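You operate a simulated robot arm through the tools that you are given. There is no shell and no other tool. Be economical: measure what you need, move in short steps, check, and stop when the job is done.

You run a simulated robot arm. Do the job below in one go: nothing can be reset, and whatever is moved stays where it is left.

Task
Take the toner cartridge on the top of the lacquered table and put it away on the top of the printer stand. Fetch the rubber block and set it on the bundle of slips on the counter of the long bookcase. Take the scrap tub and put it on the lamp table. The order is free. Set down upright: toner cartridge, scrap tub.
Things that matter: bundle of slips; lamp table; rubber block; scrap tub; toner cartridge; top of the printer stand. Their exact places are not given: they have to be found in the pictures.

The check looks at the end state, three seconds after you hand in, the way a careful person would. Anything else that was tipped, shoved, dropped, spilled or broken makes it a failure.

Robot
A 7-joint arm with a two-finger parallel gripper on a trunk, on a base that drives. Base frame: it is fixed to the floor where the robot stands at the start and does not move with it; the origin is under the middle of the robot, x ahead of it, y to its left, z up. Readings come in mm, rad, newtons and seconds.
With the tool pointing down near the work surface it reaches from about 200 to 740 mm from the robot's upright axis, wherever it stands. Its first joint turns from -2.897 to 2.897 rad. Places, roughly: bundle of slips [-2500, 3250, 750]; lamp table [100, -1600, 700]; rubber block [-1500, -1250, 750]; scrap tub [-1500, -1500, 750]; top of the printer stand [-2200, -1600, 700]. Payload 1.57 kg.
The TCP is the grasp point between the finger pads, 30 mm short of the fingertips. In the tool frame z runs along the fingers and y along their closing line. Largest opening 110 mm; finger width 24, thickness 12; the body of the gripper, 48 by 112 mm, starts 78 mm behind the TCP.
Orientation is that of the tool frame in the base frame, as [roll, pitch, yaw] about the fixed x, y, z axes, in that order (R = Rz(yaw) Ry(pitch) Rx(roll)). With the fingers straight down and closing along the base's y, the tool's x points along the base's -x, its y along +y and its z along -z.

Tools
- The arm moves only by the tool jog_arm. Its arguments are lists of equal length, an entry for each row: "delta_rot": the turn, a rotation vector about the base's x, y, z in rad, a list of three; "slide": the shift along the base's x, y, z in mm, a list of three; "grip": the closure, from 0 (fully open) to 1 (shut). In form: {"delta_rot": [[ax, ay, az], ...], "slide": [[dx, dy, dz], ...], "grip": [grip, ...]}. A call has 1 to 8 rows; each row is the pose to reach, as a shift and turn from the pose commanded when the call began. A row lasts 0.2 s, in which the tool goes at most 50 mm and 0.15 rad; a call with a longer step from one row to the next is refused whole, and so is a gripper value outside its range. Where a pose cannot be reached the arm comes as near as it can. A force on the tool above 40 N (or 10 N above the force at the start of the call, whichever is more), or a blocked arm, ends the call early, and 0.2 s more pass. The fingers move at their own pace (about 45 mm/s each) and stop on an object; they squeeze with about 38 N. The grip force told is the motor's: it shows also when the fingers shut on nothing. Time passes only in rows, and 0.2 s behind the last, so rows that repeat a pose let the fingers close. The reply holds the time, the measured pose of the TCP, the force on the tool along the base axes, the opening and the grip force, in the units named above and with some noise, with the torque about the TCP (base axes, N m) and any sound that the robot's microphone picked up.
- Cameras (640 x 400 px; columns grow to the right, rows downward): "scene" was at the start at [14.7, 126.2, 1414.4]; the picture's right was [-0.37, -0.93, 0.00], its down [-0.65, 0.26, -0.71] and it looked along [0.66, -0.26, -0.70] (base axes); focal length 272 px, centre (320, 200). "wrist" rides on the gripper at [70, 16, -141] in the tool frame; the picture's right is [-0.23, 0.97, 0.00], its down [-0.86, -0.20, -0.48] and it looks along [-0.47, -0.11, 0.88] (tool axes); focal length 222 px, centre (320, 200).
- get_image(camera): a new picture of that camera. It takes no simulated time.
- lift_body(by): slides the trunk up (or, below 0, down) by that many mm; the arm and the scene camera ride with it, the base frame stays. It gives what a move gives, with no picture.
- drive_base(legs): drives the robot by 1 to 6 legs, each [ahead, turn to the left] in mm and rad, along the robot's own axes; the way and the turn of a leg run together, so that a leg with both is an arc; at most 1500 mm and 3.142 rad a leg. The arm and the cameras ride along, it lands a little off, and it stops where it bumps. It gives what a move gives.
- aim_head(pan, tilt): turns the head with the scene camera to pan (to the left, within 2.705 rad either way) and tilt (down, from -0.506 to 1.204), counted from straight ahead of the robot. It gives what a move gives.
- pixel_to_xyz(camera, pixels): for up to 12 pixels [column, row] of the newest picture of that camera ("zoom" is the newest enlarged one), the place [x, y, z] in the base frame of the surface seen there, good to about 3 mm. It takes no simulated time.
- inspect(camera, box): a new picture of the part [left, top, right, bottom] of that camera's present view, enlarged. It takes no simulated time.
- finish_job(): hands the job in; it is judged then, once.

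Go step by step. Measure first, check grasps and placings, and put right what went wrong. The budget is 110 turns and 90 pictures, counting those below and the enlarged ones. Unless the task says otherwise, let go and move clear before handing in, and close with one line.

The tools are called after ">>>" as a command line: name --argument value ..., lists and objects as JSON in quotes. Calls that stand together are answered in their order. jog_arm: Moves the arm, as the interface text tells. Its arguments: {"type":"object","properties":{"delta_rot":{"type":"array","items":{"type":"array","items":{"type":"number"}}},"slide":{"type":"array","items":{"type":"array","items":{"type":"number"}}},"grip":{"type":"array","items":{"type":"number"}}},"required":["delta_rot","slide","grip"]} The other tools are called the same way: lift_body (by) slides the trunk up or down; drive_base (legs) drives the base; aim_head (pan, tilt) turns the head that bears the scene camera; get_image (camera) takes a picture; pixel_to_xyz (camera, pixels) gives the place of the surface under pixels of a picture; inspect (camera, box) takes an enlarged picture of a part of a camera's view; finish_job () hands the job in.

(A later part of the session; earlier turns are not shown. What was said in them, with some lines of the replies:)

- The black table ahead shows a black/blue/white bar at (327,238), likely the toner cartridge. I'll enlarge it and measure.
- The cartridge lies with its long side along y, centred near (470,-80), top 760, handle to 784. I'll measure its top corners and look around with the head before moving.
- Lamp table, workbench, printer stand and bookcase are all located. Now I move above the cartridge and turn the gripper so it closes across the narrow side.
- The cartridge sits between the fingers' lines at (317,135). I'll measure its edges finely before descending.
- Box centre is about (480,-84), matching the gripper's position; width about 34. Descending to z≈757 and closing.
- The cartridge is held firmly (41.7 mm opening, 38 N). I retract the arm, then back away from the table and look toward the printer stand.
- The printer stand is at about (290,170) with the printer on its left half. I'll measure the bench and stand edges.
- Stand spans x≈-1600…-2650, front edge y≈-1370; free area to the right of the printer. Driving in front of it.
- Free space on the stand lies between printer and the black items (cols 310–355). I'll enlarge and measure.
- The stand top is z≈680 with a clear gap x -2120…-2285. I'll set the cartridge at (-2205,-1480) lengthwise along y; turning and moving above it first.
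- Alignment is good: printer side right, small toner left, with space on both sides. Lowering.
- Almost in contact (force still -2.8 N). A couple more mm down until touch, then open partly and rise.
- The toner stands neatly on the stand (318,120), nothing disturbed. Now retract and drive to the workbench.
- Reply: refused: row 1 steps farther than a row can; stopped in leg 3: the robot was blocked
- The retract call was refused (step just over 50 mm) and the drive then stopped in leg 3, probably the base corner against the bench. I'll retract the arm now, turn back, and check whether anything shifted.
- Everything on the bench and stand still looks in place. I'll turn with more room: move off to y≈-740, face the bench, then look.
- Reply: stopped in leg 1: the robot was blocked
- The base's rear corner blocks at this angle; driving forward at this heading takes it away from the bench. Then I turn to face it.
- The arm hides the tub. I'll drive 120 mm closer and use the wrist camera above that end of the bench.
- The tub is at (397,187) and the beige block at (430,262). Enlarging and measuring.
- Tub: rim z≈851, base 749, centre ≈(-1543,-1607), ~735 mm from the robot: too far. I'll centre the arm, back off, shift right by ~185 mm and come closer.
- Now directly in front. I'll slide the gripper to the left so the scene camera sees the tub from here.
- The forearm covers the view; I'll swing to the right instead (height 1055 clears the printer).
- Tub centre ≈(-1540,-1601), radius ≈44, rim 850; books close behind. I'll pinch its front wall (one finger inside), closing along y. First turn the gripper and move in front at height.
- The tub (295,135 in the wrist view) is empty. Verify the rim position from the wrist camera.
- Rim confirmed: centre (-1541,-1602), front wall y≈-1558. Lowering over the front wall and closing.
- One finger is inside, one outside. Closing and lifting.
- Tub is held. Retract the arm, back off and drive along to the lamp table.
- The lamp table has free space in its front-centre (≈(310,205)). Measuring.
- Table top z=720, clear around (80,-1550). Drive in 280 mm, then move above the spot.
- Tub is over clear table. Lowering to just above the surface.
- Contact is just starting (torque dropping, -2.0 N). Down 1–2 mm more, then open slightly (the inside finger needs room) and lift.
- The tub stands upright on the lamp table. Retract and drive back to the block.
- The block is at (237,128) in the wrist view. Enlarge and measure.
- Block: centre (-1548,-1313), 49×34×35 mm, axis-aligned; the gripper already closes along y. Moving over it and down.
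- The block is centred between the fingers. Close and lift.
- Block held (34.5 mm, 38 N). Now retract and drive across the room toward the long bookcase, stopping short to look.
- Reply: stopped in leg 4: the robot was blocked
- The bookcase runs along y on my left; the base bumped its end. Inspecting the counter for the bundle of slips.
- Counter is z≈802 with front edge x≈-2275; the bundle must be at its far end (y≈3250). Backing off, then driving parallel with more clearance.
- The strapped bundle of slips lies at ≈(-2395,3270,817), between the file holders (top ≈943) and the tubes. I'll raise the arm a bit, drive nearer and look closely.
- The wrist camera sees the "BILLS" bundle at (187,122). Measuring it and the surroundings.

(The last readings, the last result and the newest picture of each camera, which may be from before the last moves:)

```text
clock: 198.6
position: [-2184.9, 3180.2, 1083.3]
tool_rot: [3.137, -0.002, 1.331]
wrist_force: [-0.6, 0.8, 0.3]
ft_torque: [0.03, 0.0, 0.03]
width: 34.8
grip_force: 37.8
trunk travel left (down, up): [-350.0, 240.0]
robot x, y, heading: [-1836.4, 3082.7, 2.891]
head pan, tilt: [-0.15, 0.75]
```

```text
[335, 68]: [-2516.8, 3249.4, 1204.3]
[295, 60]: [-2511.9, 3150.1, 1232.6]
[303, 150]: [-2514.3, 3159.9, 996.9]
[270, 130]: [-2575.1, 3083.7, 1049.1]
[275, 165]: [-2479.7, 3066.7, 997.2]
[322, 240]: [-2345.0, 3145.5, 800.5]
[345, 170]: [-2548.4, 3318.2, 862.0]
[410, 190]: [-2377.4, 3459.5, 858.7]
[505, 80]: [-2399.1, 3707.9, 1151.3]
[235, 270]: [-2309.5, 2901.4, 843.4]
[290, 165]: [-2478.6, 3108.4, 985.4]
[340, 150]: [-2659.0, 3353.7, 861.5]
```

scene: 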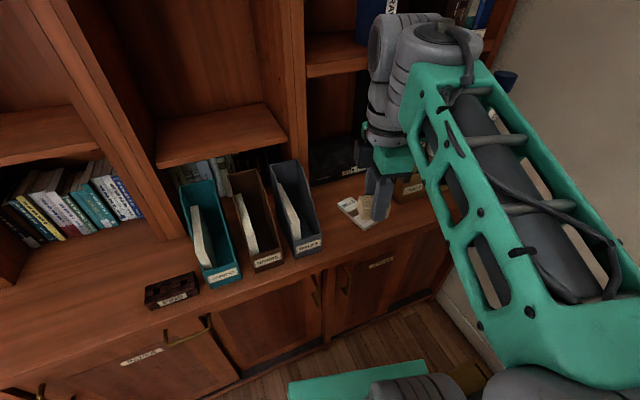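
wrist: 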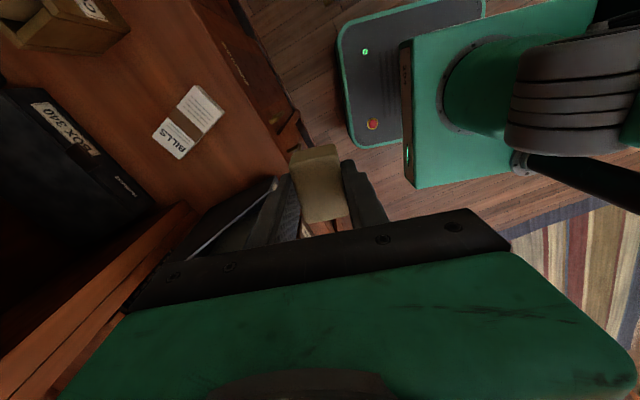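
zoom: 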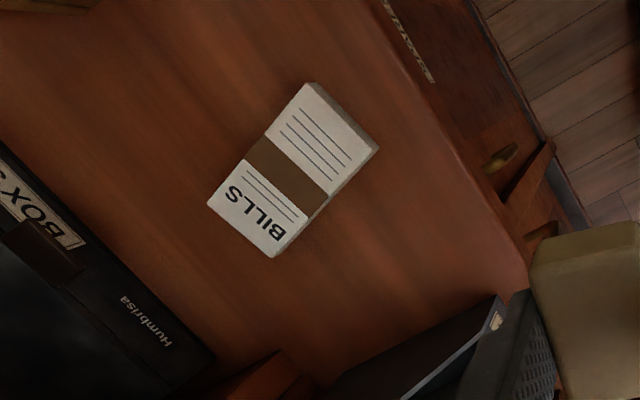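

Bundle centre ≈(-2393,3285), top 817, long axis ≈0.3 rad from x. I'll move above it and turn the block to match.

>>> jog_arm --delta_rot '[[0, 0, -0.14], [0, 0, -0.28], [0, 0, -0.42], [0, 0, -0.56], [0, 0, -0.7], [0, 0, -0.84], [0, 0, -0.98], [0, 0, -1.036]]' --slide '[[-10, 20, 0], [-30, 40, 0], [-60, 60, 0], [-90, 80, 0], [-120, 95, 0], [-150, 103, 0], [-180, 105, 0], [-208, 105, 0]]' --grip '[1, 1, 1, 1, 1, 1, 1, 1]'

>>> get_image --camera "wrist"

>>> get_image --camera "scene"

```text
clock: 200.4
position: [-2392.1, 3284.5, 1085.2]
tool_rot: [3.135, 0.0, 0.292]
wrist_force: [0.3, 0.2, -0.6]
ft_torque: [0.01, 0.03, 0.02]
width: 34.8
grip_force: 37.9
trunk travel left (down, up): [-350.0, 240.0]
robot x, y, heading: [-1833.7, 3080.9, 2.89]
head pan, tilt: [-0.15, 0.75]
```

```text
30 pictures are left
```

wrist: 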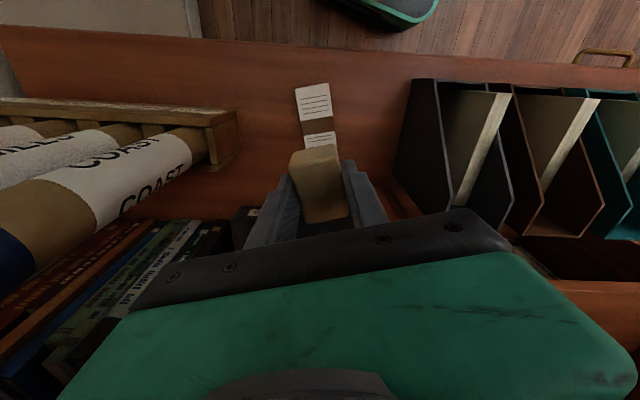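

```text
29 pictures are left
```

scene: 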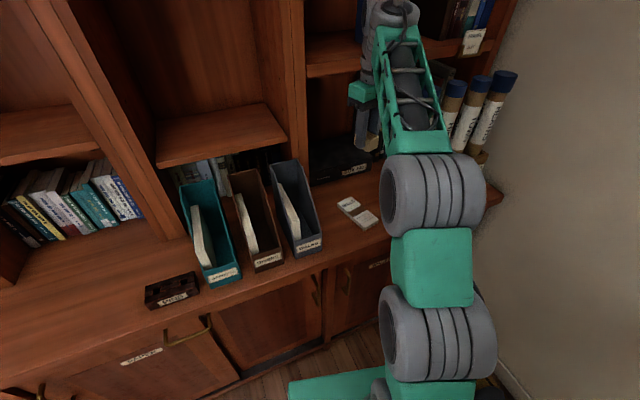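

Well aligned, with clearance to tubes and file boxes. Lowering to just above.

>>> jog_arm --delta_rot '[[0, 0, 0], [0, 0, 0], [0, 0, 0], [0, 0, 0], [0, 0, 0], [0, 0, 0]]' --slide '[[0, 0, -45], [0, 0, -90], [0, 0, -135], [0, 0, -175], [0, 0, -200], [0, 0, -210]]' --grip '[1, 1, 1, 1, 1, 1]'

>>> get_image --camera "wrist"

>>> inspect --camera "scene" --box '[280, 120, 440, 260]'

```text
clock: 201.8
position: [-2390.8, 3284.6, 874.6]
tool_rot: [3.136, -0.002, 0.295]
wrist_force: [-0.1, 0.7, -0.3]
ft_torque: [-0.02, 0.01, 0.04]
width: 34.4
grip_force: 38.4
trunk travel left (down, up): [-350.0, 240.0]
robot x, y, heading: [-1836.7, 3084.3, 2.887]
head pan, tilt: [-0.15, 0.75]
```

```text
28 pictures are left
```

wrist: 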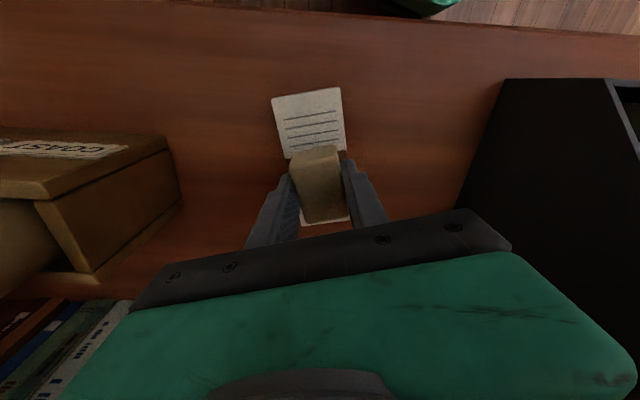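

```text
2.86 times, centred on (360, 190) of scene
```

zoom: 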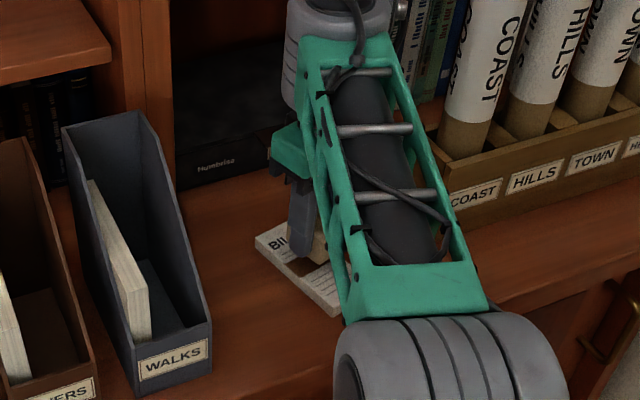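

Block hovers centred over the bundle. Lowering the last 20 mm gently.

>>> jog_arm --delta_rot '[[0, 0, 0], [0, 0, 0], [0, 0, 0], [0, 0, 0], [0, 0, 0], [0, 0, 0], [0, 0, 0]]' --slide '[[0, 0, -8], [0, 0, -13], [0, 0, -16], [0, 0, -18], [0, 0, -19], [0, 0, -20], [0, 0, -20]]' --grip '[1, 1, 1, 1, 1, 1, 1]'

>>> get_image --camera "wrist"

```text
clock: 203.4
position: [-2392.3, 3284.8, 853.2]
tool_rot: [3.134, -0.001, 0.294]
wrist_force: [-0.5, 0.2, -0.5]
ft_torque: [0.0, 0.0, -0.04]
width: 34.6
grip_force: 37.8
trunk travel left (down, up): [-350.0, 240.0]
robot x, y, heading: [-1841.2, 3081.4, 2.895]
head pan, tilt: [-0.15, 0.75]
```

```text
26 pictures are left
```

wrist: 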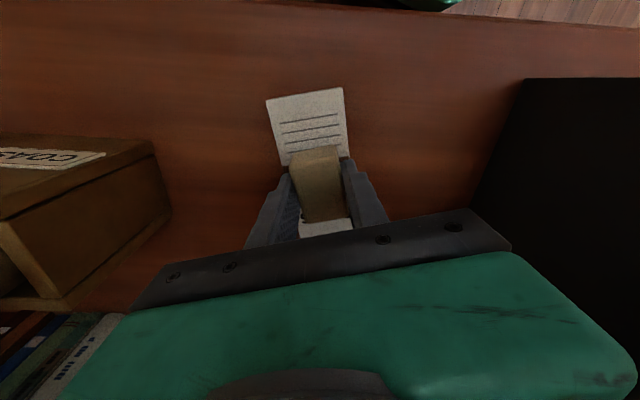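

No contact force yet; stepping down 1 mm at a time until it shows.

>>> jog_arm --delta_rot '[[0, 0, 0], [0, 0, 0], [0, 0, 0]]' --slide '[[0, 0, -1], [0, 0, -2], [0, 0, -2]]' --grip '[1, 1, 1]'

```text
clock: 204.2
position: [-2393.1, 3285.1, 852.0]
tool_rot: [3.136, -0.001, 0.294]
wrist_force: [0.1, -0.1, -1.1]
ft_torque: [0.03, -0.01, 0.01]
width: 34.8
grip_force: 37.8
trunk travel left (down, up): [-350.0, 240.0]
robot x, y, heading: [-1833.9, 3081.2, 2.893]
head pan, tilt: [-0.15, 0.75]
```

>>> jog_arm --delta_rot '[[0, 0, 0], [0, 0, 0], [0, 0, 0]]' --slide '[[0, 0, -1], [0, 0, -2], [0, 0, -2]]' --grip '[1, 1, 1]'

>>> inspect --camera "wrist" --box '[240, 70, 400, 250]'

```text
clock: 205.0
position: [-2392.4, 3285.0, 852.2]
tool_rot: [3.136, 0.004, 0.295]
wrist_force: [-0.4, -0.6, 12.3]
ft_torque: [0.1, -0.03, -0.01]
width: 34.6
grip_force: 37.8
trunk travel left (down, up): [-350.0, 240.0]
robot x, y, heading: [-1837.1, 3082.6, 2.89]
head pan, tilt: [-0.15, 0.75]
```

```text
2.22 times, centred on (320, 160) of wrist
```

zoom: 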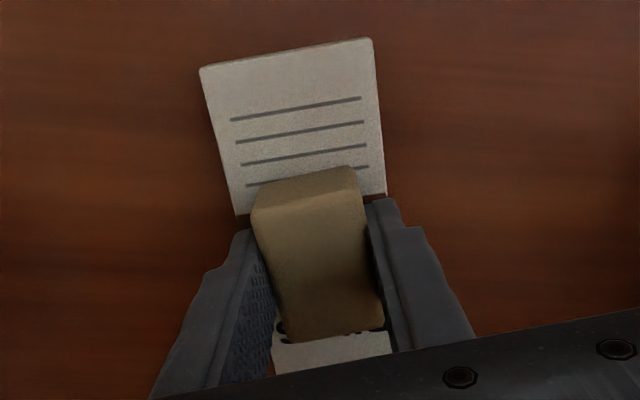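

Contact (12 N). Release gently, then rise straight up.

>>> jog_arm --delta_rot '[[0, 0, 0], [0, 0, 0], [0, 0, 0], [0, 0, 0], [0, 0, 0]]' --slide '[[0, 0, 1], [0, 0, 1], [0, 0, 1], [0, 0, 1], [0, 0, 1]]' --grip '[1, 0.65, 0.5, 0.4, 0.4]'

>>> jog_arm --delta_rot '[[0, 0, 0], [0, 0, 0], [0, 0, 0], [0, 0, 0], [0, 0, 0], [0, 0, 0], [0, 0, 0]]' --slide '[[0, 0, 15], [0, 0, 45], [0, 0, 90], [0, 0, 135], [0, 0, 180], [0, 0, 220], [0, 0, 230]]' --grip '[0.4, 0.4, 0.4, 0.4, 0.4, 0.4, 0.4]'

>>> jog_arm --delta_rot '[[0, 0, 0], [0, 0, 0], [0, 0, 0], [0, 0, 0], [0, 0, 0], [0, 0, 0]]' --slide '[[35, -13, 0], [70, -26, 0], [105, -40, 0], [140, -52, 0], [175, -65, 0], [200, -75, 0]]' --grip '[0.4, 0.4, 0.4, 0.4, 0.4, 0.4]'

>>> get_image --camera "scene"

>>> get_image --camera "wrist"

```text
clock: 206.2
position: [-2393.1, 3285.4, 851.0]
tool_rot: [3.135, 0.001, 0.294]
wrist_force: [0.6, 0.4, 0.2]
ft_torque: [0.01, 0.0, -0.01]
width: 65.8
grip_force: 0.0
trunk travel left (down, up): [-350.0, 240.0]
robot x, y, heading: [-1832.0, 3080.0, 2.89]
head pan, tilt: [-0.15, 0.75]
```

```text
clock: 207.8
position: [-2393.6, 3285.5, 1080.7]
tool_rot: [3.135, -0.001, 0.295]
wrist_force: [0.3, 0.3, -1.1]
ft_torque: [0.01, -0.01, -0.02]
width: 65.8
grip_force: 0.1
trunk travel left (down, up): [-350.0, 240.0]
robot x, y, heading: [-1837.0, 3082.2, 2.893]
head pan, tilt: [-0.15, 0.75]
```

```text
clock: 209.2
position: [-2192.3, 3210.9, 1081.2]
tool_rot: [3.134, 0.001, 0.295]
wrist_force: [0.1, 0.5, 0.0]
ft_torque: [-0.01, 0.01, 0.02]
width: 65.7
grip_force: 0.1
trunk travel left (down, up): [-350.0, 240.0]
robot x, y, heading: [-1835.1, 3080.1, 2.892]
head pan, tilt: [-0.15, 0.75]
```

```text
24 pictures are left
```

scene: 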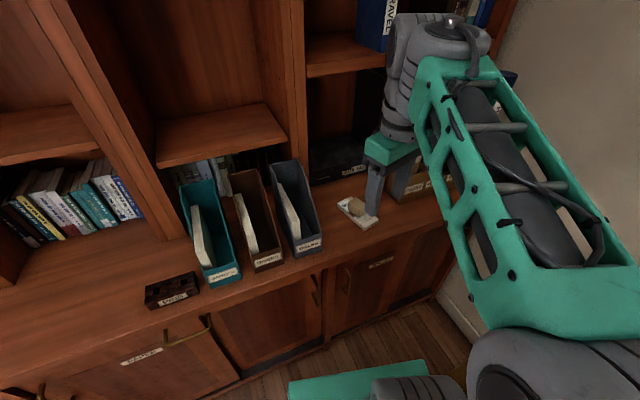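

```text
23 pictures are left
```

wrist: 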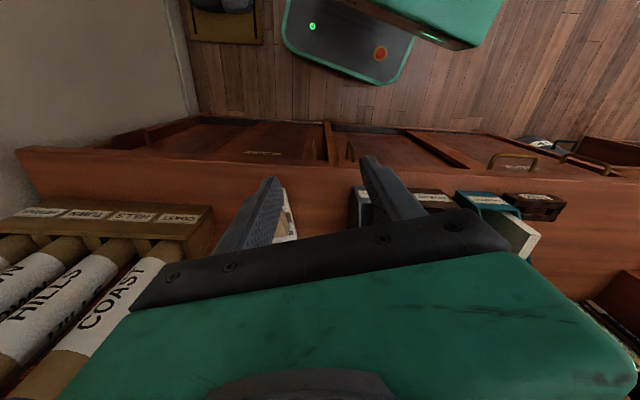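

The block appears on the bundle at (357,206). A close check before handing in, plus the counter items near the earlier bump.

>>> inspect --camera "scene" --box '[310, 160, 410, 250]'

>>> aim_head --pan 0.85 --tilt 0.4

>>> get_image --camera "scene"

```text
4.44 times, centred on (360, 205) of scene
```

zoom: 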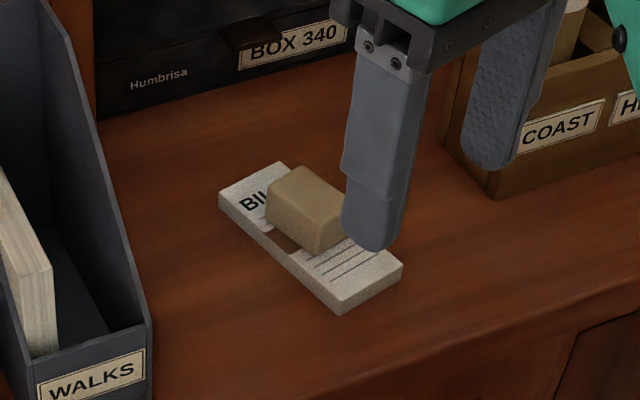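

```text
clock: 210.5
position: [-2193.1, 3210.1, 1080.7]
tool_rot: [3.135, 0.001, 0.295]
wrist_force: [0.2, 0.6, 0.2]
ft_torque: [-0.02, 0.02, 0.0]
width: 66.1
grip_force: 0.1
trunk travel left (down, up): [-350.0, 240.0]
robot x, y, heading: [-1837.2, 3076.3, 2.892]
head pan, tilt: [0.85, 0.4]
```

```text
21 pictures are left
```

scene: 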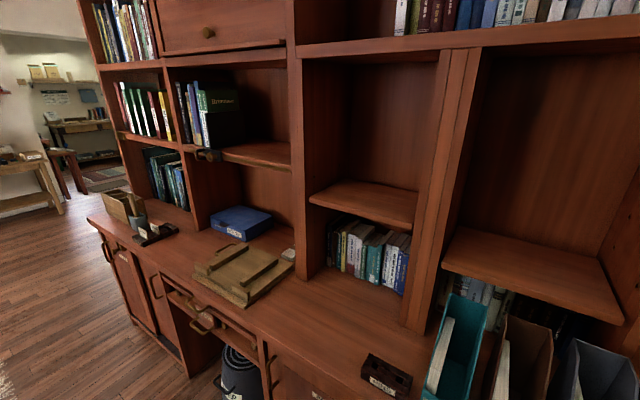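

The block rests squarely on the bundle, the gripper is clear, and the items on the counter are all standing. Handing in.

>>> finish_job

```text
The job is handed in.
```

All three items are placed: the toner cartridge is upright on the printer stand, the scrap tub is upright on the lamp table, and the rubber block sits on the bundle of slips. The base was blocked three times on the way, twice beside the workbench and once at the end of the long bookcase; the pictures I took afterwards showed nothing there tipped or moved.
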